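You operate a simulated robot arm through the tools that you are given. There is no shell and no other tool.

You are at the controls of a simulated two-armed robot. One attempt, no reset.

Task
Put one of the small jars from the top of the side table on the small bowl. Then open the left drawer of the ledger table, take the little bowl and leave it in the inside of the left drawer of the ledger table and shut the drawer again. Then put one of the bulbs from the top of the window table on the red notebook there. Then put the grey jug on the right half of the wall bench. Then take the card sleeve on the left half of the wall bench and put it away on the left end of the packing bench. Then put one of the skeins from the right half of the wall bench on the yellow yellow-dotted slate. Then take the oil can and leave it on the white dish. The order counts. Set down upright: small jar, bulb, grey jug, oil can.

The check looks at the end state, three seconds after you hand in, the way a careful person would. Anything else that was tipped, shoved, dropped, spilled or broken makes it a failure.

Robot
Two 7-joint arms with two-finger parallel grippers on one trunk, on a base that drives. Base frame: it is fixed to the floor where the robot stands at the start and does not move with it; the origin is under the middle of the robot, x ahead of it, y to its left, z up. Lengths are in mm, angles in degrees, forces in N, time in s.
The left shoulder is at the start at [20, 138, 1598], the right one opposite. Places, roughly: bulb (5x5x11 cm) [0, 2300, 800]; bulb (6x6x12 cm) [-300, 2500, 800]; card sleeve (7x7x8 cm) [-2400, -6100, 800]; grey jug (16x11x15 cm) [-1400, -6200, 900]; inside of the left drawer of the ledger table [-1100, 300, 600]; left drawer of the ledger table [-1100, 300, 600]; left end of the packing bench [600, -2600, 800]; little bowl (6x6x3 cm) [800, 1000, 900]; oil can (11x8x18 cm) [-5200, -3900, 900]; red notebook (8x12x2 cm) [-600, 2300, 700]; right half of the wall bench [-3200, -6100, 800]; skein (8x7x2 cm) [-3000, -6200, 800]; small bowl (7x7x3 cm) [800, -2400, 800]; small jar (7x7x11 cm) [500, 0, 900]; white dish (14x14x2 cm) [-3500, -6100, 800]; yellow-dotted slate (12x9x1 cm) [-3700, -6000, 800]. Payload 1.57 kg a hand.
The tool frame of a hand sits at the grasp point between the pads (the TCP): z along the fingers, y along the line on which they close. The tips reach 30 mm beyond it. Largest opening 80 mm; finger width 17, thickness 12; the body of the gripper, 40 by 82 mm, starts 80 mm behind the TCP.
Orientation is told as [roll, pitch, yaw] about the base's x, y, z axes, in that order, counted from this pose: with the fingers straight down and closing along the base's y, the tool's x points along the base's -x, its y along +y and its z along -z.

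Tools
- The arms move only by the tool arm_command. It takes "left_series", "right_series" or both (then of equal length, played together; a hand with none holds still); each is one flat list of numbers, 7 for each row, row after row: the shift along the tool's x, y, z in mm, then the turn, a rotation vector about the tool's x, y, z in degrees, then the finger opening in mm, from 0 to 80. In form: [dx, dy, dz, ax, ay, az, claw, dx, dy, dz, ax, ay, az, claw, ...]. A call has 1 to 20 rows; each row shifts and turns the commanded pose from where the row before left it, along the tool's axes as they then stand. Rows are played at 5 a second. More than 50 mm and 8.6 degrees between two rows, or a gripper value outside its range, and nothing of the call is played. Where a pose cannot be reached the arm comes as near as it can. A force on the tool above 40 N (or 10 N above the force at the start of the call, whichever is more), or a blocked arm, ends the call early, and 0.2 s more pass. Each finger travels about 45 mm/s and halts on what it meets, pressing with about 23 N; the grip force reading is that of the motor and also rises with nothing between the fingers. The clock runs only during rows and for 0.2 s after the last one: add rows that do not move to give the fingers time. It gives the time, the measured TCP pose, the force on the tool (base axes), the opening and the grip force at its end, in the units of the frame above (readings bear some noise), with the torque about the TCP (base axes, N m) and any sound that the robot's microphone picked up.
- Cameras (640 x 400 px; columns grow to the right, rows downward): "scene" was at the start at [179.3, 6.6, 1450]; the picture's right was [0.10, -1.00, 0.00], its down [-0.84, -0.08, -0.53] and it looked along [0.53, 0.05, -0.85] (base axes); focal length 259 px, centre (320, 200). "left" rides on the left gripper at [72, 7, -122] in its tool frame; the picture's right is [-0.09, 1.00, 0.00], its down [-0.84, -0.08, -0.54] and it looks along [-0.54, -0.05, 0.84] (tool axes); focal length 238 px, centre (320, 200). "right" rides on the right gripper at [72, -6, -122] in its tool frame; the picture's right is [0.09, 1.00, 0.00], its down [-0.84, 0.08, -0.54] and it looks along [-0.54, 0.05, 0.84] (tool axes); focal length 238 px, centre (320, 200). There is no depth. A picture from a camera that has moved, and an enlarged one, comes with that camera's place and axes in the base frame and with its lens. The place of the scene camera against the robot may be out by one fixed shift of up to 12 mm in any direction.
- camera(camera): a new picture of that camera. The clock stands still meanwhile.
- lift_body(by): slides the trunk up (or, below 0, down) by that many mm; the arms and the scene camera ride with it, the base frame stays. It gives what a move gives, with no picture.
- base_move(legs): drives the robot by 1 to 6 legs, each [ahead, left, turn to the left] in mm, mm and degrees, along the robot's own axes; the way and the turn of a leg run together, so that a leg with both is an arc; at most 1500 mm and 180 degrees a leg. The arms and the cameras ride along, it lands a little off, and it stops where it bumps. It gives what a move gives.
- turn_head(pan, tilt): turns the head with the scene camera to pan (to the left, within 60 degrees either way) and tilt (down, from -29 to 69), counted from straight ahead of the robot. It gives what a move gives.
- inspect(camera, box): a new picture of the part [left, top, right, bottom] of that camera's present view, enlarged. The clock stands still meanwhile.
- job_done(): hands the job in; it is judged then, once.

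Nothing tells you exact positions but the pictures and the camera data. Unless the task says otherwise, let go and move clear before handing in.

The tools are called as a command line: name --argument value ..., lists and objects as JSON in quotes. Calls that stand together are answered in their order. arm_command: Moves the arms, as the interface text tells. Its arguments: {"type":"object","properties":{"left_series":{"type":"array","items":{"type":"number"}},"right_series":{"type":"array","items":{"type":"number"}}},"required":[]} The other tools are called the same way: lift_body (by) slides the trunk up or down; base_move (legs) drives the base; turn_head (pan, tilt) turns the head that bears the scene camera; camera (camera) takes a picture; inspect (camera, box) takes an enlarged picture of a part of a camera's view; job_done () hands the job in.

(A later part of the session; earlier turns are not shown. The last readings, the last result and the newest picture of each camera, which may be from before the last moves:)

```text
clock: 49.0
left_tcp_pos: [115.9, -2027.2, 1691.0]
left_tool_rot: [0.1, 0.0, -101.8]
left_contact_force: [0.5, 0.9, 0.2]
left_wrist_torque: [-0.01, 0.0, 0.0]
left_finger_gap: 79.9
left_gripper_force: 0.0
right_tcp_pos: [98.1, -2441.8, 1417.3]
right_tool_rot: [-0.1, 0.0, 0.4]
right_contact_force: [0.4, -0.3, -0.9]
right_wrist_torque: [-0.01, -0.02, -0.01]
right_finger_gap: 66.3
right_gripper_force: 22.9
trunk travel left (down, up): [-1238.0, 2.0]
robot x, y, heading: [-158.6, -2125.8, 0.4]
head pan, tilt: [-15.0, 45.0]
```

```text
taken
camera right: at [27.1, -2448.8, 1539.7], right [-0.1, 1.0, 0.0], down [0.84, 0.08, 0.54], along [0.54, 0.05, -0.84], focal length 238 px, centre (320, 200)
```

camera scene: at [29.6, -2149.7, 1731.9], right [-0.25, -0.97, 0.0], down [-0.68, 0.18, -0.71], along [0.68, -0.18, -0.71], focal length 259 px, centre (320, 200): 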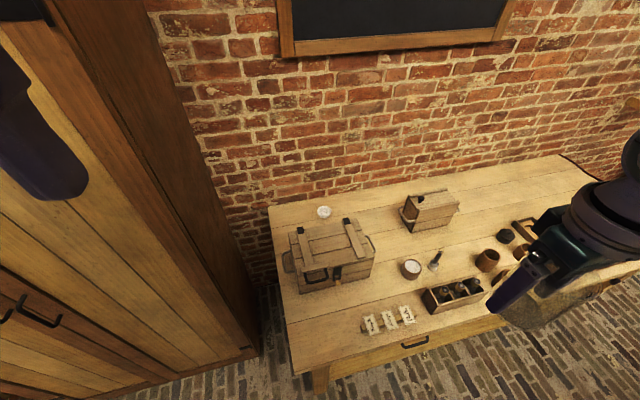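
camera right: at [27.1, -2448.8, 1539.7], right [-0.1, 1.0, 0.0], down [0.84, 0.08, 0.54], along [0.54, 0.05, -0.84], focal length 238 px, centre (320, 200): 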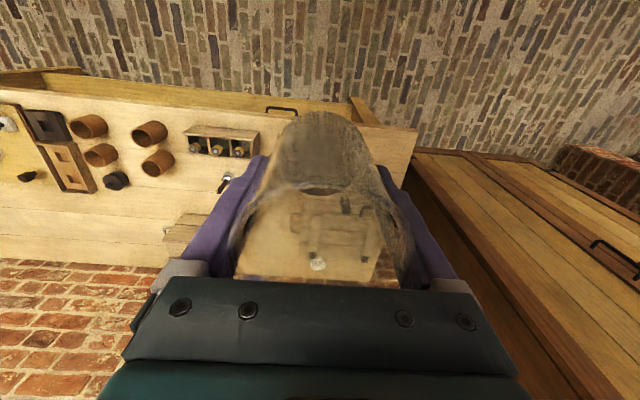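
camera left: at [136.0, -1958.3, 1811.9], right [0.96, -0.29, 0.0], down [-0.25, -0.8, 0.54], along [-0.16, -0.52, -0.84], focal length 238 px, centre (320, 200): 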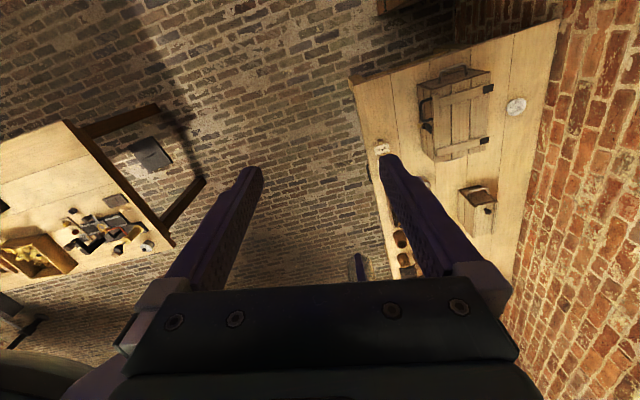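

base_move --legs '[[120, 0, 0]]'

base_move --legs '[[50, 0, 0]]'

base_move --legs '[[40, 0, 0]]'

```text
clock: 50.3
left_tcp_pos: [234.3, -2027.9, 1691.6]
left_tool_rot: [0.0, 0.0, -101.7]
left_contact_force: [-0.5, 0.2, -0.2]
left_wrist_torque: [0.02, 0.0, 0.03]
left_finger_gap: 79.9
left_gripper_force: 0.0
right_tcp_pos: [216.1, -2442.0, 1417.2]
right_tool_rot: [-0.1, 0.0, 0.4]
right_contact_force: [0.4, -0.5, -1.7]
right_wrist_torque: [0.0, 0.0, 0.02]
right_finger_gap: 66.4
right_gripper_force: 22.7
trunk travel left (down, up): [-1238.0, 2.0]
robot x, y, heading: [-40.6, -2128.9, -0.0]
head pan, tilt: [-15.0, 45.0]
```

```text
clock: 51.2
left_tcp_pos: [284.1, -2027.3, 1690.5]
left_tool_rot: [0.0, 0.0, -101.7]
left_contact_force: [-0.1, 0.3, -0.1]
left_wrist_torque: [-0.02, -0.01, 0.02]
left_finger_gap: 79.9
left_gripper_force: 0.1
right_tcp_pos: [265.1, -2440.8, 1417.8]
right_tool_rot: [-0.1, 0.1, 0.3]
right_contact_force: [0.1, -0.3, -1.0]
right_wrist_torque: [0.0, 0.02, -0.05]
right_finger_gap: 66.2
right_gripper_force: 23.1
trunk travel left (down, up): [-1238.0, 2.0]
robot x, y, heading: [6.2, -2127.6, 0.3]
head pan, tilt: [-15.0, 45.0]
```

```text
clock: 52.1
left_tcp_pos: [323.0, -2027.2, 1690.8]
left_tool_rot: [0.0, 0.0, -101.8]
left_contact_force: [0.0, 0.2, 0.1]
left_wrist_torque: [0.01, 0.0, 0.02]
left_finger_gap: 80.0
left_gripper_force: 0.0
right_tcp_pos: [305.5, -2441.1, 1417.0]
right_tool_rot: [-0.1, -0.1, 0.4]
right_contact_force: [0.0, 0.5, -1.2]
right_wrist_torque: [-0.01, -0.06, 0.02]
right_finger_gap: 66.4
right_gripper_force: 23.4
trunk travel left (down, up): [-1238.0, 2.0]
robot x, y, heading: [45.8, -2128.9, 0.2]
head pan, tilt: [-15.0, 45.0]
```

base_move --legs '[[40, 0, 0]]'

base_move --legs '[[40, 0, 0]]'

camera --camera "scene"

```text
clock: 53.0
left_tcp_pos: [362.5, -2025.6, 1691.5]
left_tool_rot: [0.1, 0.0, -101.7]
left_contact_force: [-0.1, 0.2, 0.2]
left_wrist_torque: [0.02, -0.01, -0.01]
left_finger_gap: 80.0
left_gripper_force: 0.2
right_tcp_pos: [343.6, -2440.6, 1416.9]
right_tool_rot: [0.0, -0.1, 0.3]
right_contact_force: [-0.2, 1.0, -1.1]
right_wrist_torque: [0.01, -0.03, 0.02]
right_finger_gap: 66.3
right_gripper_force: 22.7
trunk travel left (down, up): [-1238.0, 2.0]
robot x, y, heading: [85.7, -2128.7, 0.0]
head pan, tilt: [-15.0, 45.0]
```

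```text
clock: 53.8
left_tcp_pos: [401.7, -2026.0, 1690.8]
left_tool_rot: [0.0, 0.0, -101.7]
left_contact_force: [0.0, 0.1, -0.4]
left_wrist_torque: [-0.02, -0.01, -0.01]
left_finger_gap: 79.9
left_gripper_force: 0.0
right_tcp_pos: [382.6, -2441.2, 1417.1]
right_tool_rot: [0.0, 0.0, 0.3]
right_contact_force: [1.3, 1.4, -1.0]
right_wrist_torque: [0.0, -0.03, 0.03]
right_finger_gap: 66.5
right_gripper_force: 22.8
trunk travel left (down, up): [-1238.0, 2.0]
robot x, y, heading: [127.8, -2125.9, 0.3]
head pan, tilt: [-15.0, 45.0]
```

```text
taken
camera scene: at [316.1, -2148.3, 1731.9], right [-0.25, -0.97, 0.0], down [-0.68, 0.18, -0.71], along [0.68, -0.18, -0.71], focal length 259 px, centre (320, 200)
```

scene: 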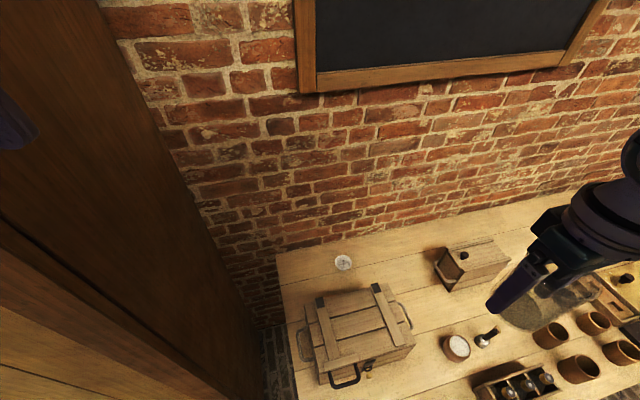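

base_move --legs '[[0, -190, 0]]'

base_move --legs '[[50, 0, 0]]'

base_move --legs '[[50, 0, 0]]'

```text
clock: 55.4
left_tcp_pos: [402.2, -2215.1, 1691.0]
left_tool_rot: [0.0, -0.1, -102.0]
left_contact_force: [-0.2, -0.6, 0.1]
left_wrist_torque: [0.01, 0.02, -0.03]
left_finger_gap: 80.0
left_gripper_force: 0.1
right_tcp_pos: [383.1, -2630.5, 1417.7]
right_tool_rot: [0.0, 0.0, 0.0]
right_contact_force: [0.4, -0.1, -1.5]
right_wrist_torque: [-0.01, 0.0, 0.03]
right_finger_gap: 66.2
right_gripper_force: 23.0
trunk travel left (down, up): [-1238.0, 2.0]
robot x, y, heading: [125.5, -2315.8, -0.1]
head pan, tilt: [-15.0, 45.0]
```

```text
clock: 56.3
left_tcp_pos: [452.2, -2215.9, 1691.5]
left_tool_rot: [0.0, 0.0, -102.0]
left_contact_force: [-0.6, -0.5, -0.6]
left_wrist_torque: [-0.01, 0.03, 0.01]
left_finger_gap: 80.0
left_gripper_force: 0.0
right_tcp_pos: [432.1, -2629.8, 1417.7]
right_tool_rot: [0.1, 0.0, 0.0]
right_contact_force: [0.2, 0.0, -1.5]
right_wrist_torque: [0.01, -0.01, 0.01]
right_finger_gap: 66.4
right_gripper_force: 23.3
trunk travel left (down, up): [-1238.0, 2.0]
robot x, y, heading: [177.1, -2311.2, -0.2]
head pan, tilt: [-15.0, 45.0]
```

```text
clock: 57.2
left_tcp_pos: [500.2, -2215.2, 1691.2]
left_tool_rot: [0.0, 0.0, -102.0]
left_contact_force: [-0.1, 0.0, -0.3]
left_wrist_torque: [-0.02, -0.01, 0.0]
left_finger_gap: 79.9
left_gripper_force: 0.1
right_tcp_pos: [479.1, -2629.3, 1417.2]
right_tool_rot: [0.0, 0.0, 0.0]
right_contact_force: [-0.6, -0.3, -1.2]
right_wrist_torque: [0.0, 0.01, 0.01]
right_finger_gap: 66.3
right_gripper_force: 22.6
trunk travel left (down, up): [-1238.0, 2.0]
robot x, y, heading: [226.9, -2315.7, 0.0]
head pan, tilt: [-15.0, 45.0]
```

No bump even with my axis at the bench edge, so the trunk passes over furniture. I'll continue ahead above the bench so the right hand can reach the bowl.

base_move --legs '[[120, 0, 0]]'

base_move --legs '[[120, 0, 0]]'

turn_head --pan 0 --tilt 69

camera --camera "scene"

```text
clock: 58.5
left_tcp_pos: [623.6, -2215.4, 1690.4]
left_tool_rot: [0.0, 0.1, -102.0]
left_contact_force: [0.8, 0.1, 0.0]
left_wrist_torque: [0.03, 0.02, -0.01]
left_finger_gap: 80.3
left_gripper_force: 0.0
right_tcp_pos: [600.9, -2628.3, 1417.6]
right_tool_rot: [0.0, -0.1, -0.1]
right_contact_force: [0.1, -0.4, -2.0]
right_wrist_torque: [0.01, -0.02, 0.05]
right_finger_gap: 66.2
right_gripper_force: 23.2
trunk travel left (down, up): [-1238.0, 2.0]
robot x, y, heading: [347.0, -2317.3, -0.1]
head pan, tilt: [-15.0, 45.0]
```

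```text
clock: 59.7
left_tcp_pos: [743.0, -2213.9, 1690.3]
left_tool_rot: [0.0, 0.1, -101.9]
left_contact_force: [-0.5, -0.6, 0.0]
left_wrist_torque: [0.01, -0.03, 0.03]
left_finger_gap: 80.1
left_gripper_force: 0.1
right_tcp_pos: [722.4, -2628.3, 1418.5]
right_tool_rot: [0.0, 0.1, 0.0]
right_contact_force: [0.4, -0.1, -1.8]
right_wrist_torque: [-0.01, -0.02, -0.01]
right_finger_gap: 66.2
right_gripper_force: 23.4
trunk travel left (down, up): [-1238.0, 2.0]
robot x, y, heading: [463.7, -2317.4, 0.0]
head pan, tilt: [-15.0, 45.0]
```

```text
clock: 60.6
left_tcp_pos: [741.9, -2215.1, 1691.3]
left_tool_rot: [-0.1, -0.1, -101.9]
left_contact_force: [-0.8, -0.3, 0.2]
left_wrist_torque: [0.03, 0.02, -0.01]
left_finger_gap: 79.7
left_gripper_force: 0.1
right_tcp_pos: [720.6, -2629.8, 1417.5]
right_tool_rot: [-0.1, 0.0, 0.0]
right_contact_force: [0.2, 0.1, -1.8]
right_wrist_torque: [0.02, -0.01, -0.01]
right_finger_gap: 66.4
right_gripper_force: 22.9
trunk travel left (down, up): [-1238.0, 2.0]
robot x, y, heading: [464.8, -2313.6, 0.0]
head pan, tilt: [0.0, 68.8]
```

```text
taken
camera scene: at [632.4, -2315.0, 1703.1], right [0.0, -1.0, 0.0], down [-0.93, 0.0, -0.36], along [0.36, 0.0, -0.93], focal length 259 px, centre (320, 200)
```

scene: 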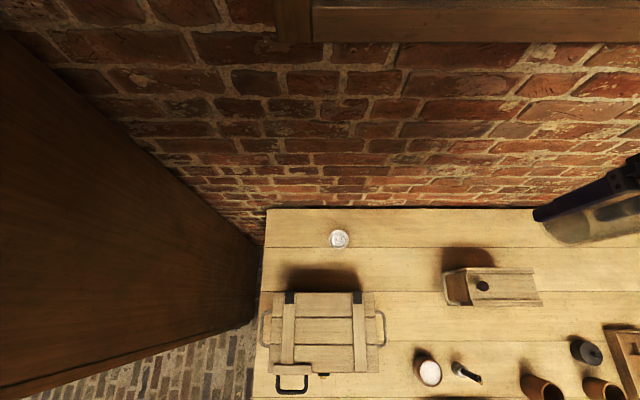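

arm_command --right_series '[-20, 45, 0, 0, 0, 0, 50, -20, 45, 0, 0, 0, 0, 50, -20, 45, 0, 0, 0, 0, 50, -20, 45, 0, 0, 0, 0, 50, -20, 45, 0, 0, 0, 0, 50, -20, 20, 0, 0, 0, 0, 50, 0, 0, 0, 0, 0, 0, 50, 0, 0, 0, 0, 0, 0, 50]'

camera --camera "right"

camera --camera "scene"

inspect --camera "right" --box '[240, 100, 400, 200]'

```text
clock: 62.4
left_tcp_pos: [741.8, -2214.1, 1690.9]
left_tool_rot: [-0.1, 0.0, -101.9]
left_contact_force: [-0.3, 0.2, -0.6]
left_wrist_torque: [0.0, 0.0, 0.0]
left_finger_gap: 80.1
left_gripper_force: 0.0
right_tcp_pos: [840.8, -2384.2, 1418.4]
right_tool_rot: [0.0, 0.0, 0.1]
right_contact_force: [-1.0, 0.1, -1.4]
right_wrist_torque: [0.0, -0.02, -0.01]
right_finger_gap: 66.3
right_gripper_force: 23.0
trunk travel left (down, up): [-1238.0, 2.0]
robot x, y, heading: [470.4, -2314.4, -0.1]
head pan, tilt: [0.0, 68.8]
```

```text
taken
camera right: at [769.9, -2391.1, 1540.2], right [-0.09, 1.0, 0.0], down [0.84, 0.08, 0.54], along [0.54, 0.05, -0.84], focal length 238 px, centre (320, 200)
```

right: 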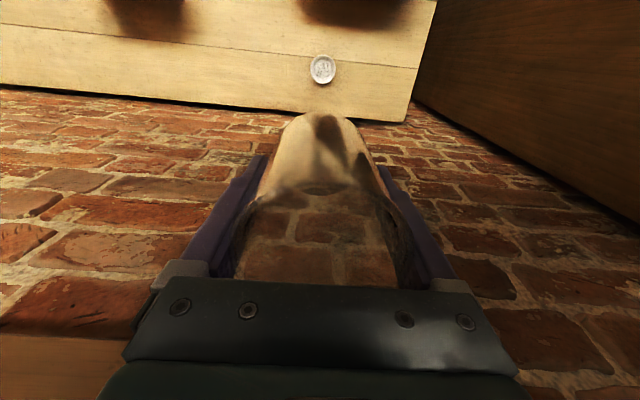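

```text
taken
camera scene: at [632.4, -2315.0, 1703.0], right [0.0, -1.0, 0.0], down [-0.93, 0.0, -0.36], along [0.36, 0.0, -0.93], focal length 259 px, centre (320, 200)
```

scene: 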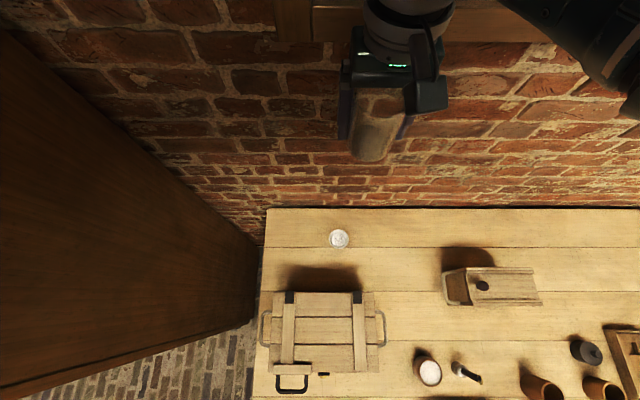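

```text
4.00 times, centred on (320, 150) of right
camera zoom: at [769.9, -2391.1, 1540.2], right [-0.09, 1.0, 0.0], down [0.84, 0.08, 0.54], along [0.54, 0.05, -0.84], focal length 953 px, centre (320, 400)
```

zoom: 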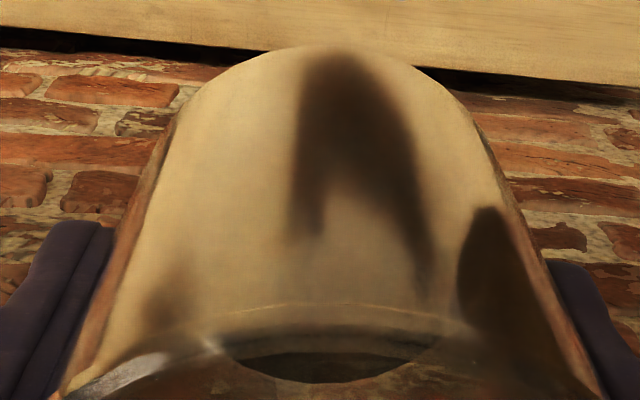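

lift_body --by -330

camera --camera "right"

camera --camera "scene"

inspect --camera "right" --box '[240, 60, 400, 160]'

```text
clock: 65.8
left_tcp_pos: [743.8, -2202.3, 1642.1]
left_tool_rot: [-0.1, 2.8, -102.0]
left_contact_force: [-0.8, -0.1, 0.2]
left_wrist_torque: [-0.02, 0.0, 0.02]
left_finger_gap: 80.1
left_gripper_force: 0.0
right_tcp_pos: [844.3, -2360.2, 1361.5]
right_tool_rot: [2.7, -0.4, 0.0]
right_contact_force: [0.3, 0.8, -1.0]
right_wrist_torque: [-0.02, -0.01, -0.01]
right_finger_gap: 66.5
right_gripper_force: 22.9
trunk travel left (down, up): [-1167.0, 73.0]
robot x, y, heading: [470.4, -2314.6, 0.1]
head pan, tilt: [0.0, 68.8]
stopped: the arm was blocked; the commanded pose is now the measured one
```

```text
taken
camera right: at [773.1, -2371.4, 1483.4], right [-0.09, 0.99, 0.05], down [0.83, 0.05, 0.55], along [0.55, 0.09, -0.83], focal length 238 px, centre (320, 200)
```

right: 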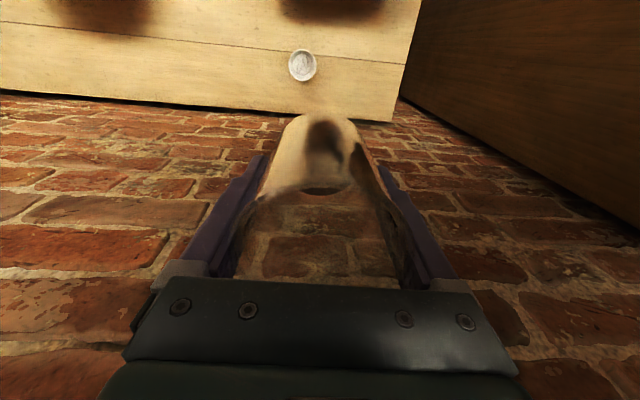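

```text
taken
camera scene: at [634.4, -2302.6, 1648.8], right [0.0, -1.0, -0.05], down [-0.93, 0.02, -0.37], along [0.37, 0.04, -0.93], focal length 259 px, centre (320, 200)
```

scene: 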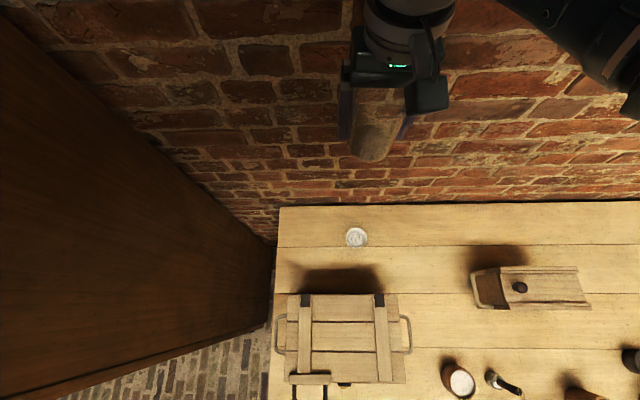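

```text
4.00 times, centred on (320, 110) of right
camera zoom: at [773.1, -2371.4, 1483.4], right [-0.09, 0.99, 0.05], down [0.83, 0.05, 0.55], along [0.55, 0.09, -0.83], focal length 953 px, centre (320, 560)
```

zoom: 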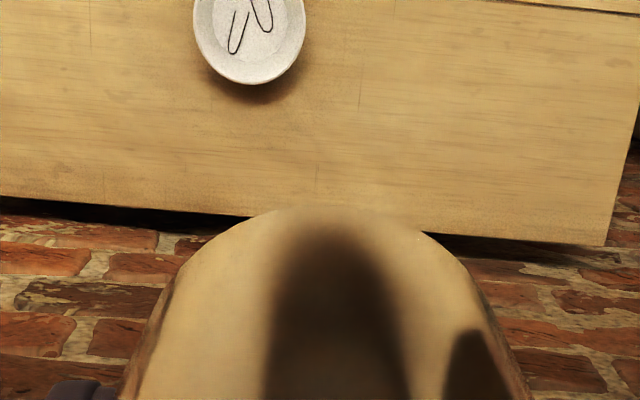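

Something blocked the descent and leaned the body slightly. I'll raise back and look for what was touching.

lift_body --by 70

turn_head --pan -50 --tilt 10

camera --camera "scene"

turn_head --pan 50 --tilt 10

camera --camera "scene"

turn_head --pan 0 --tilt 10

camera --camera "scene"

camera --camera "left"

```text
clock: 66.9
left_tcp_pos: [742.0, -2216.2, 1689.4]
left_tool_rot: [0.0, 0.0, -101.8]
left_contact_force: [-0.2, -0.7, 0.3]
left_wrist_torque: [-0.02, -0.02, 0.03]
left_finger_gap: 79.9
left_gripper_force: 0.1
right_tcp_pos: [840.5, -2386.1, 1418.1]
right_tool_rot: [0.1, 0.1, 0.1]
right_contact_force: [0.2, 0.6, -1.9]
right_wrist_torque: [-0.01, -0.03, 0.0]
right_finger_gap: 66.0
right_gripper_force: 23.0
trunk travel left (down, up): [-1237.0, 3.0]
robot x, y, heading: [463.2, -2316.9, 0.2]
head pan, tilt: [0.0, 68.8]
```

```text
clock: 68.2
left_tcp_pos: [741.3, -2214.4, 1688.8]
left_tool_rot: [0.0, 0.0, -101.9]
left_contact_force: [0.1, -0.1, 0.5]
left_wrist_torque: [0.01, -0.02, 0.0]
left_finger_gap: 80.1
left_gripper_force: 0.1
right_tcp_pos: [840.2, -2385.4, 1417.9]
right_tool_rot: [-0.1, 0.1, 0.1]
right_contact_force: [-0.3, 1.3, -1.0]
right_wrist_torque: [-0.01, -0.01, 0.01]
right_finger_gap: 66.2
right_gripper_force: 22.7
trunk travel left (down, up): [-1237.0, 3.0]
robot x, y, heading: [465.3, -2316.9, 0.2]
head pan, tilt: [-50.0, 10.0]
```

```text
taken
camera scene: at [636.2, -2386.9, 1786.3], right [-0.76, -0.64, 0.0], down [-0.11, 0.13, -0.98], along [0.63, -0.75, -0.17], focal length 259 px, centre (320, 200)
```

scene: 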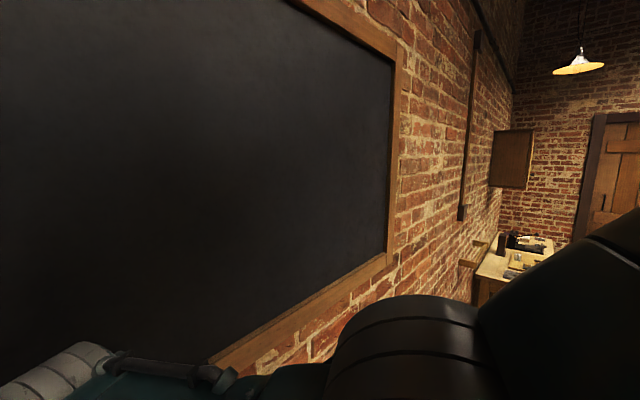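

```text
clock: 70.0
left_tcp_pos: [740.7, -2214.6, 1690.3]
left_tool_rot: [-0.1, 0.0, -101.8]
left_contact_force: [0.0, -0.1, 0.3]
left_wrist_torque: [0.0, 0.01, -0.01]
left_finger_gap: 80.2
left_gripper_force: 0.0
right_tcp_pos: [839.4, -2385.6, 1417.6]
right_tool_rot: [-0.1, 0.0, 0.1]
right_contact_force: [-0.5, 0.4, -2.4]
right_wrist_torque: [0.0, 0.03, 0.02]
right_finger_gap: 66.4
right_gripper_force: 23.4
trunk travel left (down, up): [-1237.0, 3.0]
robot x, y, heading: [466.1, -2314.1, 0.3]
head pan, tilt: [50.0, 10.0]
```

```text
taken
camera scene: at [636.0, -2244.5, 1786.4], right [0.77, -0.64, 0.0], down [-0.11, -0.13, -0.98], along [0.63, 0.75, -0.17], focal length 259 px, centre (320, 200)
```

scene: 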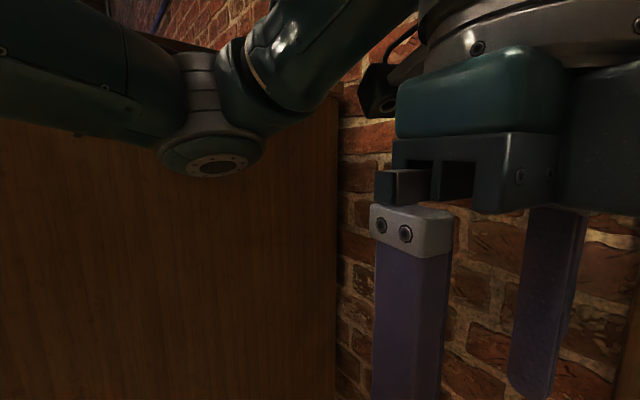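

```text
clock: 71.1
left_tcp_pos: [741.7, -2214.7, 1690.5]
left_tool_rot: [0.0, 0.0, -101.8]
left_contact_force: [-0.5, 0.6, -0.5]
left_wrist_torque: [0.0, -0.03, 0.01]
left_finger_gap: 80.1
left_gripper_force: 0.1
right_tcp_pos: [840.1, -2384.6, 1416.4]
right_tool_rot: [0.1, 0.1, 0.1]
right_contact_force: [0.1, -0.6, -1.6]
right_wrist_torque: [-0.03, -0.01, 0.01]
right_finger_gap: 66.2
right_gripper_force: 23.0
trunk travel left (down, up): [-1237.0, 3.0]
robot x, y, heading: [466.1, -2317.1, -0.1]
head pan, tilt: [0.0, 10.0]
```

```text
taken
camera scene: at [669.3, -2315.6, 1786.4], right [0.0, -1.0, 0.0], down [-0.17, 0.0, -0.98], along [0.98, 0.0, -0.17], focal length 259 px, centre (320, 200)
```

scene: 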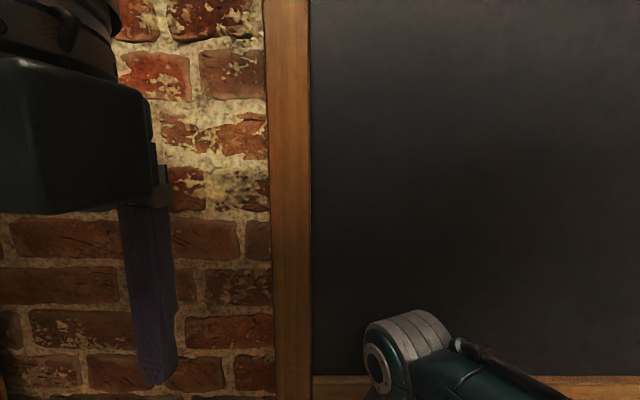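

```text
taken
camera left: at [762.3, -2145.9, 1811.4], right [0.96, -0.3, 0.0], down [-0.25, -0.8, 0.54], along [-0.16, -0.52, -0.84], focal length 238 px, centre (320, 200)
```

left: 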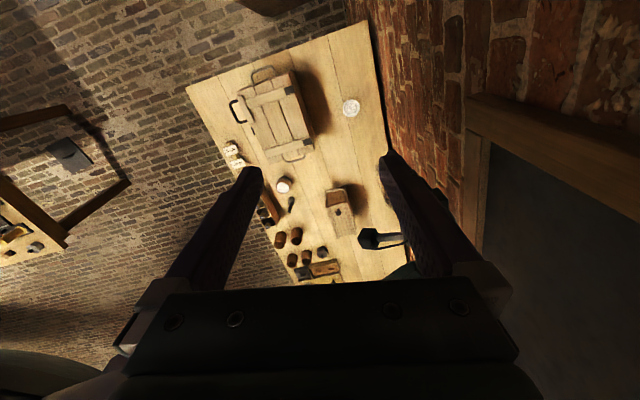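

The left upper arm was resting on top of the tall cabinet. I'll back out, turn 45° left and come at the bowl diagonally so that both elbows are clear.

base_move --legs '[[-240, 0, 0], [0, 0, 45], [0, -425, 0]]'

turn_head --pan 0 --tilt 60

camera --camera "scene"

turn_head --pan 55 --tilt 20

camera --camera "scene"

turn_head --pan -55 --tilt 20

camera --camera "scene"

```text
clock: 77.2
left_tcp_pos: [635.8, -2336.7, 1690.9]
left_tool_rot: [0.0, 0.0, -56.4]
left_contact_force: [0.5, 0.1, 0.2]
left_wrist_torque: [0.0, 0.0, 0.01]
left_finger_gap: 80.1
left_gripper_force: 0.1
right_tcp_pos: [826.4, -2385.9, 1417.6]
right_tool_rot: [-0.1, 0.1, 45.6]
right_contact_force: [0.7, 0.5, -1.9]
right_wrist_torque: [-0.01, 0.02, 0.01]
right_finger_gap: 66.2
right_gripper_force: 23.5
trunk travel left (down, up): [-1237.0, 3.0]
robot x, y, heading: [515.2, -2606.2, 45.4]
head pan, tilt: [0.0, 10.0]
stopped in leg 3: the robot was blocked; the commanded pose is now the measured one
```

```text
clock: 78.4
left_tcp_pos: [635.1, -2337.0, 1689.7]
left_tool_rot: [-0.1, 0.0, -56.4]
left_contact_force: [0.6, -1.1, 0.5]
left_wrist_torque: [-0.02, -0.03, -0.01]
left_finger_gap: 80.1
left_gripper_force: 0.0
right_tcp_pos: [826.0, -2386.3, 1417.2]
right_tool_rot: [0.0, 0.0, 45.6]
right_contact_force: [-0.6, 0.3, -1.6]
right_wrist_torque: [-0.01, 0.01, -0.02]
right_finger_gap: 66.2
right_gripper_force: 22.9
trunk travel left (down, up): [-1237.0, 3.0]
robot x, y, heading: [511.9, -2607.0, 46.0]
head pan, tilt: [0.0, 60.0]
```

```text
taken
camera scene: at [641.4, -2484.9, 1712.0], right [0.71, -0.7, 0.0], down [-0.61, -0.62, -0.5], along [0.35, 0.36, -0.87], focal length 259 px, centre (320, 200)
```

scene: 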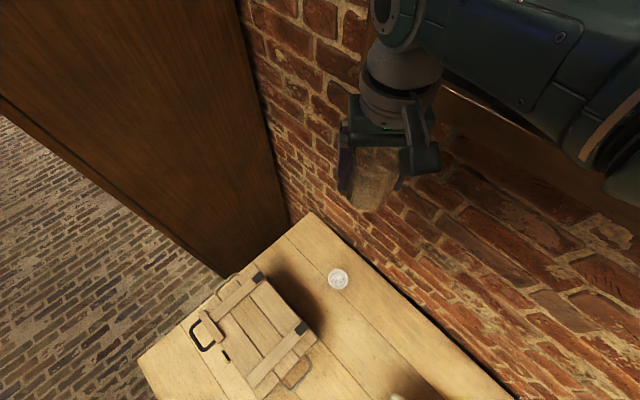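

```text
clock: 79.6
left_tcp_pos: [635.7, -2336.5, 1690.1]
left_tool_rot: [0.0, -0.1, -56.4]
left_contact_force: [0.2, 0.7, 0.6]
left_wrist_torque: [0.02, -0.04, 0.01]
left_finger_gap: 79.8
left_gripper_force: 0.1
right_tcp_pos: [827.3, -2385.0, 1417.7]
right_tool_rot: [-0.1, 0.0, 45.5]
right_contact_force: [0.2, 0.4, -1.6]
right_wrist_torque: [-0.06, 0.02, -0.04]
right_finger_gap: 66.4
right_gripper_force: 23.0
trunk travel left (down, up): [-1237.0, 3.0]
robot x, y, heading: [514.0, -2605.1, 45.5]
head pan, tilt: [55.0, 20.0]
```

```text
taken
camera scene: at [577.7, -2441.0, 1770.1], right [0.98, 0.18, 0.0], down [0.06, -0.34, -0.94], along [-0.17, 0.92, -0.34], focal length 259 px, centre (320, 200)
```

scene: 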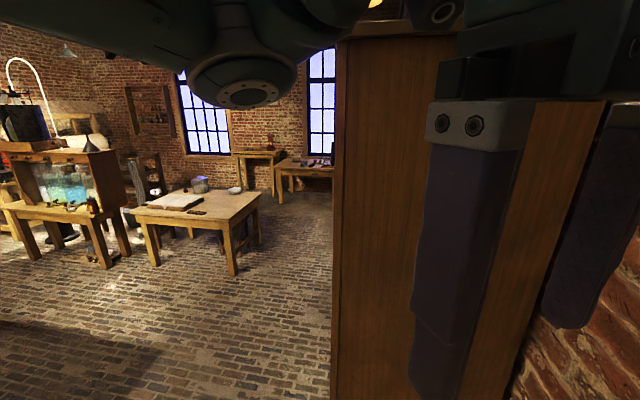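

```text
clock: 81.5
left_tcp_pos: [635.2, -2336.1, 1689.8]
left_tool_rot: [0.0, 0.0, -56.4]
left_contact_force: [-0.2, 0.3, -0.3]
left_wrist_torque: [-0.01, 0.0, -0.05]
left_finger_gap: 80.3
left_gripper_force: 0.0
right_tcp_pos: [826.4, -2386.0, 1417.0]
right_tool_rot: [-0.1, 0.1, 45.5]
right_contact_force: [0.6, 0.7, -0.7]
right_wrist_torque: [0.0, 0.0, -0.01]
right_finger_gap: 66.3
right_gripper_force: 23.1
trunk travel left (down, up): [-1237.0, 3.0]
robot x, y, heading: [512.9, -2601.3, 45.6]
head pan, tilt: [-55.0, 20.0]
```

```text
taken
camera scene: at [686.6, -2547.7, 1770.1], right [-0.16, -0.99, 0.0], down [-0.34, 0.06, -0.94], along [0.93, -0.15, -0.34], focal length 259 px, centre (320, 200)
```

scene: 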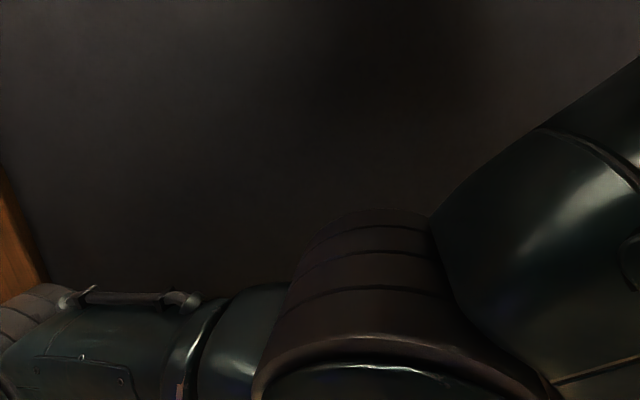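

The right elbow touched the blackboard this time. I'll slide off the wall and use a gentler 20° heading.

base_move --legs '[[0, 100, 0], [0, 0, -25.5], [60, 65, 0]]'

turn_head --pan 0 --tilt 65

camera --camera "scene"

turn_head --pan 55 --tilt 15

camera --camera "scene"

turn_head --pan -55 --tilt 30

camera --camera "scene"

```text
clock: 84.7
left_tcp_pos: [705.1, -2268.3, 1689.3]
left_tool_rot: [-0.1, 0.0, -82.5]
left_contact_force: [-0.5, 0.2, -0.2]
left_wrist_torque: [0.0, -0.02, 0.01]
left_finger_gap: 80.0
left_gripper_force: 0.1
right_tcp_pos: [855.1, -2396.2, 1416.7]
right_tool_rot: [-0.1, 0.2, 19.5]
right_contact_force: [0.1, 0.6, -1.8]
right_wrist_torque: [-0.01, 0.02, 0.03]
right_finger_gap: 66.3
right_gripper_force: 23.0
trunk travel left (down, up): [-1237.0, 3.0]
robot x, y, heading: [479.7, -2455.9, 19.3]
head pan, tilt: [-55.0, 20.0]
```

```text
clock: 85.9
left_tcp_pos: [704.1, -2267.8, 1690.6]
left_tool_rot: [0.0, 0.0, -82.5]
left_contact_force: [-0.1, 0.0, 0.2]
left_wrist_torque: [-0.01, 0.02, 0.0]
left_finger_gap: 80.0
left_gripper_force: 0.1
right_tcp_pos: [854.4, -2396.6, 1417.4]
right_tool_rot: [-0.2, 0.1, 19.5]
right_contact_force: [0.2, -0.1, -1.6]
right_wrist_torque: [0.02, -0.01, 0.01]
right_finger_gap: 66.2
right_gripper_force: 23.8
trunk travel left (down, up): [-1237.0, 3.0]
robot x, y, heading: [480.3, -2452.4, 19.6]
head pan, tilt: [0.0, 65.0]
```

```text
taken
camera scene: at [640.0, -2401.1, 1706.5], right [0.33, -0.94, 0.0], down [-0.85, -0.3, -0.42], along [0.4, 0.14, -0.91], focal length 259 px, centre (320, 200)
```

scene: 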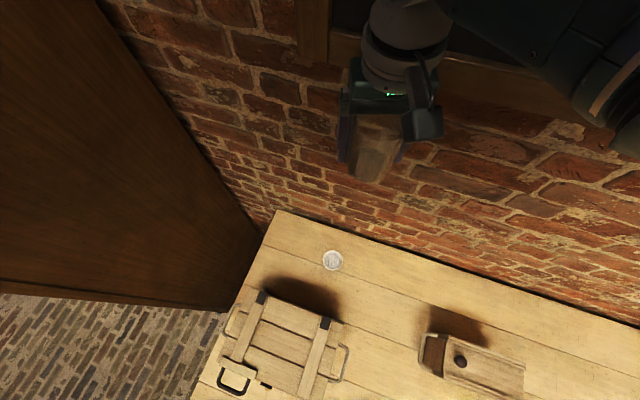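

```text
clock: 87.1
left_tcp_pos: [704.3, -2268.1, 1690.2]
left_tool_rot: [0.0, 0.1, -82.6]
left_contact_force: [1.0, 0.3, -0.5]
left_wrist_torque: [-0.01, -0.01, 0.01]
left_finger_gap: 79.7
left_gripper_force: 0.1
right_tcp_pos: [854.4, -2396.5, 1417.5]
right_tool_rot: [-0.1, 0.2, 19.5]
right_contact_force: [0.7, -0.3, -1.7]
right_wrist_torque: [-0.04, -0.01, -0.01]
right_finger_gap: 66.4
right_gripper_force: 22.9
trunk travel left (down, up): [-1237.0, 3.0]
robot x, y, heading: [477.9, -2458.1, 19.7]
head pan, tilt: [55.0, 15.0]
```

```text
taken
camera scene: at [607.8, -2331.3, 1778.2], right [0.96, -0.27, 0.0], down [-0.07, -0.25, -0.97], along [0.26, 0.93, -0.26], focal length 259 px, centre (320, 200)
```

scene: 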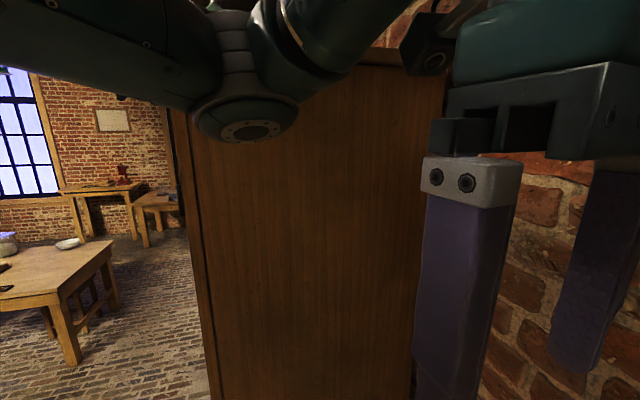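

```text
clock: 89.0
left_tcp_pos: [704.5, -2268.2, 1690.7]
left_tool_rot: [0.0, 0.0, -82.6]
left_contact_force: [0.4, 0.0, 0.0]
left_wrist_torque: [-0.04, -0.01, 0.0]
left_finger_gap: 80.1
left_gripper_force: 0.1
right_tcp_pos: [854.4, -2396.9, 1415.8]
right_tool_rot: [-0.1, 0.2, 19.5]
right_contact_force: [-0.2, -0.1, -1.6]
right_wrist_torque: [-0.01, -0.02, 0.01]
right_finger_gap: 66.3
right_gripper_force: 22.9
trunk travel left (down, up): [-1237.0, 3.0]
robot x, y, heading: [476.5, -2456.0, 19.4]
head pan, tilt: [-55.0, 30.0]
```

```text
taken
camera scene: at [656.4, -2473.8, 1754.1], right [-0.58, -0.81, 0.0], down [-0.41, 0.29, -0.87], along [0.71, -0.5, -0.5], focal length 259 px, centre (320, 200)
```

scene: 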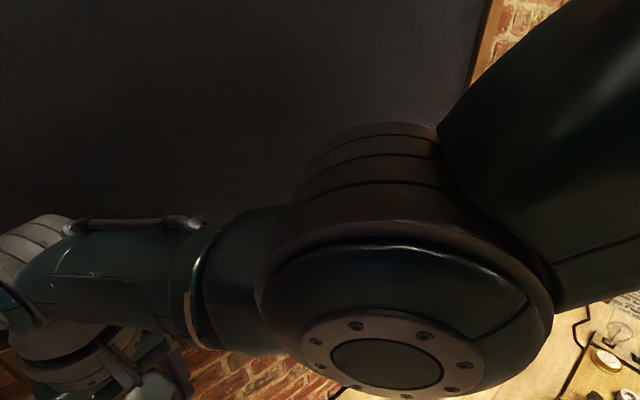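

lift_body --by -150

lift_body --by -150

camera --camera "right"

turn_head --pan 0 --tilt 65

camera --camera "scene"

```text
clock: 90.8
left_tcp_pos: [704.6, -2267.8, 1540.7]
left_tool_rot: [0.1, -0.1, -82.5]
left_contact_force: [0.0, -0.4, -0.1]
left_wrist_torque: [0.02, 0.03, 0.0]
left_finger_gap: 80.2
left_gripper_force: 0.2
right_tcp_pos: [853.4, -2395.3, 1268.4]
right_tool_rot: [-0.1, 0.1, 19.5]
right_contact_force: [-0.2, -0.5, -1.6]
right_wrist_torque: [0.0, -0.02, 0.0]
right_finger_gap: 66.4
right_gripper_force: 23.0
trunk travel left (down, up): [-1087.0, 153.0]
robot x, y, heading: [474.0, -2454.7, 19.5]
head pan, tilt: [-55.0, 30.0]
```

```text
clock: 92.5
left_tcp_pos: [704.3, -2268.7, 1391.1]
left_tool_rot: [0.0, 0.0, -82.5]
left_contact_force: [0.4, -1.0, -0.1]
left_wrist_torque: [0.01, 0.0, 0.01]
left_finger_gap: 80.0
left_gripper_force: 0.3
right_tcp_pos: [853.9, -2395.9, 1118.0]
right_tool_rot: [0.0, 0.1, 19.4]
right_contact_force: [0.4, 0.5, -1.4]
right_wrist_torque: [0.03, -0.01, -0.01]
right_finger_gap: 66.4
right_gripper_force: 23.2
trunk travel left (down, up): [-937.0, 303.0]
robot x, y, heading: [478.4, -2456.2, 19.6]
head pan, tilt: [-55.0, 30.0]
```

```text
taken
camera right: at [789.9, -2425.8, 1239.5], right [-0.42, 0.91, 0.0], down [0.76, 0.35, 0.54], along [0.49, 0.23, -0.84], focal length 238 px, centre (320, 200)
```

right: 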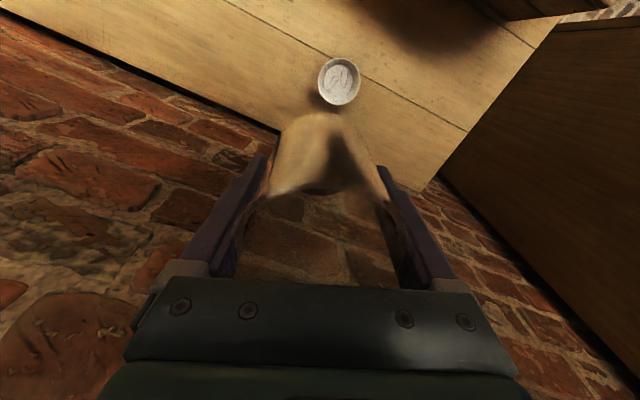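

```text
clock: 93.8
left_tcp_pos: [704.5, -2268.7, 1389.7]
left_tool_rot: [0.0, 0.0, -82.4]
left_contact_force: [1.7, -0.7, 0.1]
left_wrist_torque: [0.03, 0.01, -0.03]
left_finger_gap: 79.6
left_gripper_force: 0.2
right_tcp_pos: [855.0, -2396.8, 1117.3]
right_tool_rot: [-0.1, 0.2, 19.5]
right_contact_force: [0.7, 0.0, -1.3]
right_wrist_torque: [0.01, -0.02, 0.0]
right_finger_gap: 66.2
right_gripper_force: 23.0
trunk travel left (down, up): [-937.0, 303.0]
robot x, y, heading: [481.5, -2454.3, 19.6]
head pan, tilt: [0.0, 65.0]
```

```text
taken
camera scene: at [639.9, -2401.1, 1406.5], right [0.33, -0.94, 0.0], down [-0.85, -0.3, -0.42], along [0.4, 0.14, -0.91], focal length 259 px, centre (320, 200)
```

scene: 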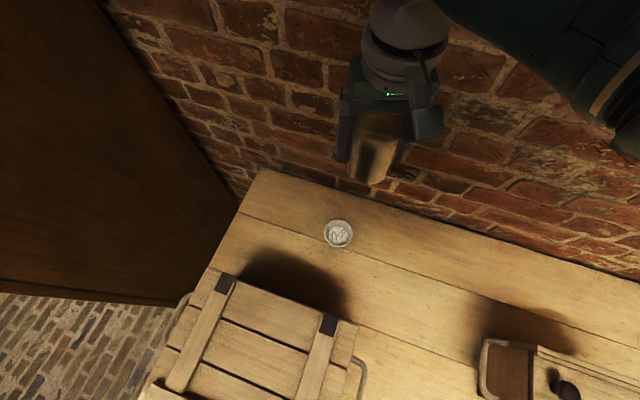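

arm_command --right_series '[12, 15, 0, 0, 0, 0, 50, 13, 14.6, 0, 0, 0, 0, 50, 0, 0, 0, 0, 0, 0, 50]'

lift_body --by -180

camera --camera "right"

inspect --camera "right" --box '[240, 70, 400, 170]'

camera --camera "scene"

```text
clock: 94.6
left_tcp_pos: [704.8, -2268.0, 1390.9]
left_tool_rot: [0.0, 0.0, -82.5]
left_contact_force: [0.0, -0.7, 0.2]
left_wrist_torque: [0.02, 0.01, -0.02]
left_finger_gap: 80.0
left_gripper_force: 0.0
right_tcp_pos: [820.5, -2376.1, 1117.2]
right_tool_rot: [-0.1, 0.1, 19.5]
right_contact_force: [0.5, 0.1, -1.1]
right_wrist_torque: [-0.01, -0.01, 0.0]
right_finger_gap: 66.1
right_gripper_force: 22.8
trunk travel left (down, up): [-937.0, 303.0]
robot x, y, heading: [476.3, -2454.5, 19.6]
head pan, tilt: [0.0, 65.0]
```

```text
clock: 96.6
left_tcp_pos: [704.3, -2267.3, 1210.2]
left_tool_rot: [0.1, -0.1, -82.5]
left_contact_force: [-1.4, -0.5, -0.4]
left_wrist_torque: [-0.01, 0.01, -0.03]
left_finger_gap: 80.0
left_gripper_force: 0.1
right_tcp_pos: [821.7, -2377.4, 936.0]
right_tool_rot: [-0.1, 0.0, 19.5]
right_contact_force: [0.0, 0.9, -1.8]
right_wrist_torque: [-0.02, -0.01, 0.05]
right_finger_gap: 66.2
right_gripper_force: 23.0
trunk travel left (down, up): [-757.0, 483.0]
robot x, y, heading: [480.1, -2454.5, 19.6]
head pan, tilt: [0.0, 65.0]
```

```text
taken
camera right: at [756.8, -2406.3, 1058.4], right [-0.42, 0.91, 0.0], down [0.76, 0.35, 0.54], along [0.49, 0.23, -0.84], focal length 238 px, centre (320, 200)
```

right: 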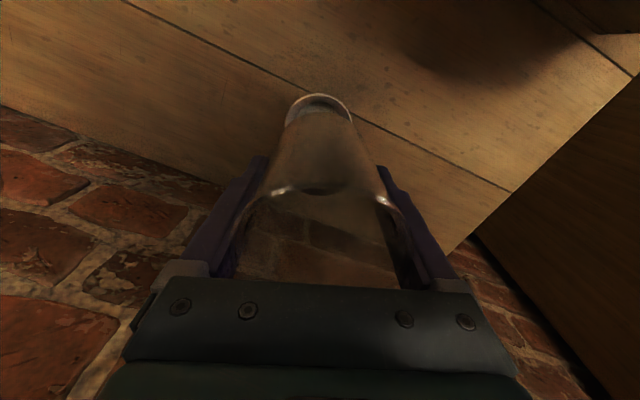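

```text
4.00 times, centred on (320, 120) of right
camera zoom: at [756.8, -2406.3, 1058.4], right [-0.42, 0.91, 0.0], down [0.76, 0.35, 0.54], along [0.49, 0.23, -0.84], focal length 953 px, centre (320, 520)
```

zoom: 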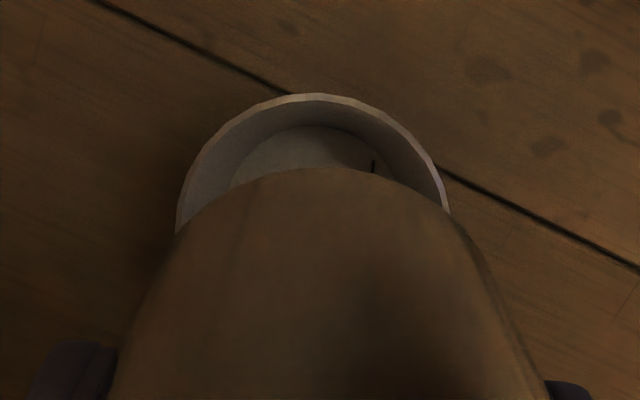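

```text
taken
camera scene: at [639.9, -2401.1, 1226.5], right [0.33, -0.94, 0.0], down [-0.85, -0.3, -0.42], along [0.4, 0.14, -0.91], focal length 259 px, centre (320, 200)
```

scene: 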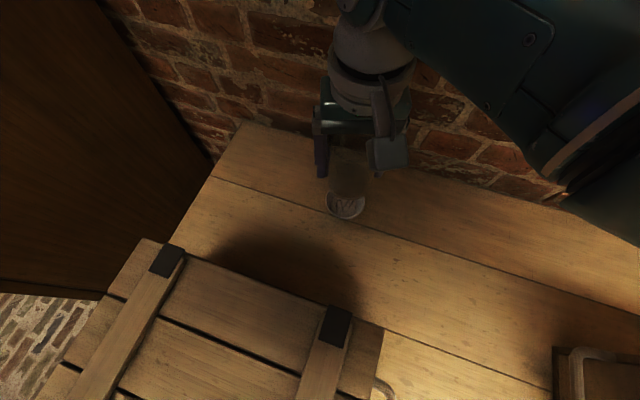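

The jar is almost straight above the bowl. I'll make a fine shift, lower the trunk most of the way and finish with gentle arm steps.

arm_command --right_series '[3, -1.5, 0, 0, 0, 0, 50, 0, 0, 0, 0, 0, 0, 50]'

lift_body --by -42

inspect --camera "right" --box '[220, 80, 420, 205]'

inspect --camera "scene" --box '[280, 120, 440, 240]'

```text
clock: 97.2
left_tcp_pos: [704.8, -2268.0, 1210.5]
left_tool_rot: [0.0, 0.0, -82.5]
left_contact_force: [0.3, 0.1, 0.0]
left_wrist_torque: [0.0, 0.02, 0.04]
left_finger_gap: 79.9
left_gripper_force: 0.0
right_tcp_pos: [819.3, -2379.6, 936.9]
right_tool_rot: [-0.2, 0.1, 19.5]
right_contact_force: [-0.8, 1.0, -1.3]
right_wrist_torque: [-0.02, 0.0, 0.01]
right_finger_gap: 66.5
right_gripper_force: 22.9
trunk travel left (down, up): [-757.0, 483.0]
robot x, y, heading: [482.9, -2455.9, 19.3]
head pan, tilt: [0.0, 65.0]
```

```text
clock: 98.0
left_tcp_pos: [704.6, -2268.2, 1167.5]
left_tool_rot: [0.0, -0.1, -82.4]
left_contact_force: [-0.5, 0.6, -1.1]
left_wrist_torque: [-0.02, -0.01, 0.0]
left_finger_gap: 80.0
left_gripper_force: 0.0
right_tcp_pos: [818.0, -2378.4, 894.3]
right_tool_rot: [-0.2, 0.1, 19.5]
right_contact_force: [0.2, 0.1, -1.8]
right_wrist_torque: [0.01, -0.02, -0.02]
right_finger_gap: 66.1
right_gripper_force: 23.6
trunk travel left (down, up): [-715.0, 525.0]
robot x, y, heading: [476.7, -2453.6, 19.4]
head pan, tilt: [0.0, 65.0]
```

```text
3.20 times, centred on (320, 142) of right
camera zoom: at [754.3, -2408.6, 1016.7], right [-0.42, 0.91, 0.0], down [0.76, 0.35, 0.54], along [0.49, 0.23, -0.84], focal length 763 px, centre (320, 384)
```

zoom: 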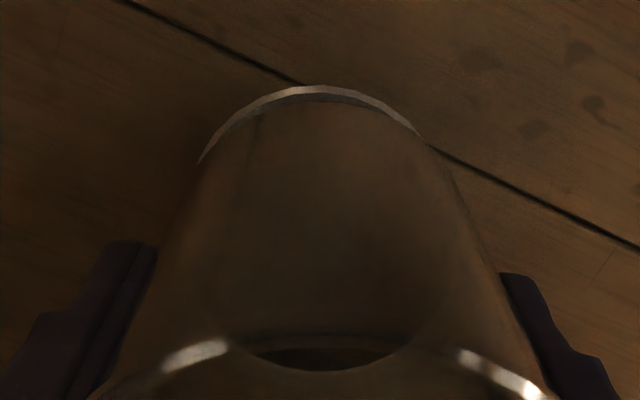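

```text
3.33 times, centred on (360, 180) of scene
camera zoom: at [639.9, -2401.1, 1184.4], right [0.33, -0.94, 0.0], down [-0.85, -0.3, -0.42], along [0.4, 0.14, -0.91], focal length 864 px, centre (187, 267)
```

zoom: 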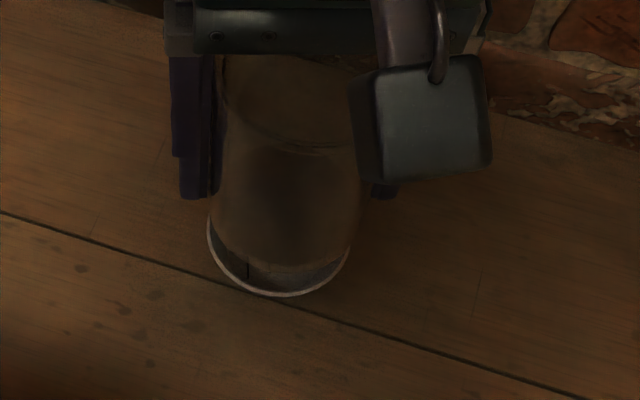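

arm_command --right_series '[-1.5, -1, 3, 0, 0, 0, 50, 0, 0, 4, 0, 0, 0, 50, 0, 0, 3, 0, 0, 0, 50, 0, 0, 3, 0, 0, 0, 50, 0, 0, 0, 0, 0, 0, 50]'

inspect --camera "scene" --box '[280, 120, 440, 240]'

inspect --camera "right" --box '[220, 80, 420, 205]'

```text
clock: 99.2
left_tcp_pos: [704.8, -2266.9, 1167.7]
left_tool_rot: [0.1, 0.1, -82.5]
left_contact_force: [-0.1, -0.8, -0.2]
left_wrist_torque: [-0.02, 0.01, 0.0]
left_finger_gap: 79.9
left_gripper_force: 0.0
right_tcp_pos: [819.7, -2379.3, 882.4]
right_tool_rot: [-0.1, 0.1, 19.4]
right_contact_force: [-0.2, 0.5, -1.4]
right_wrist_torque: [0.02, 0.02, 0.01]
right_finger_gap: 66.5
right_gripper_force: 23.2
trunk travel left (down, up): [-715.0, 525.0]
robot x, y, heading: [476.3, -2453.2, 19.6]
head pan, tilt: [0.0, 65.0]
```

```text
3.33 times, centred on (360, 180) of scene
camera zoom: at [639.9, -2401.1, 1184.4], right [0.33, -0.94, 0.0], down [-0.85, -0.3, -0.42], along [0.4, 0.14, -0.91], focal length 864 px, centre (187, 267)
```

zoom: 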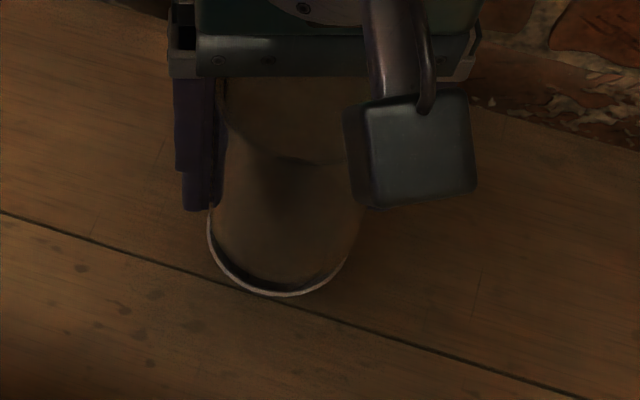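

```text
3.20 times, centred on (320, 142) of right
camera zoom: at [756.0, -2409.1, 1003.8], right [-0.42, 0.91, 0.0], down [0.76, 0.35, 0.54], along [0.49, 0.23, -0.84], focal length 763 px, centre (320, 384)
```

zoom: 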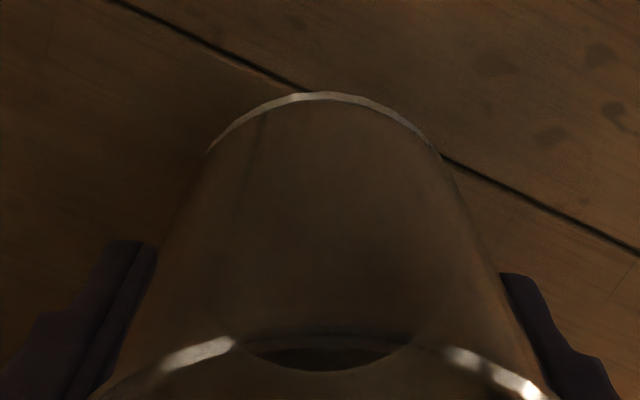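

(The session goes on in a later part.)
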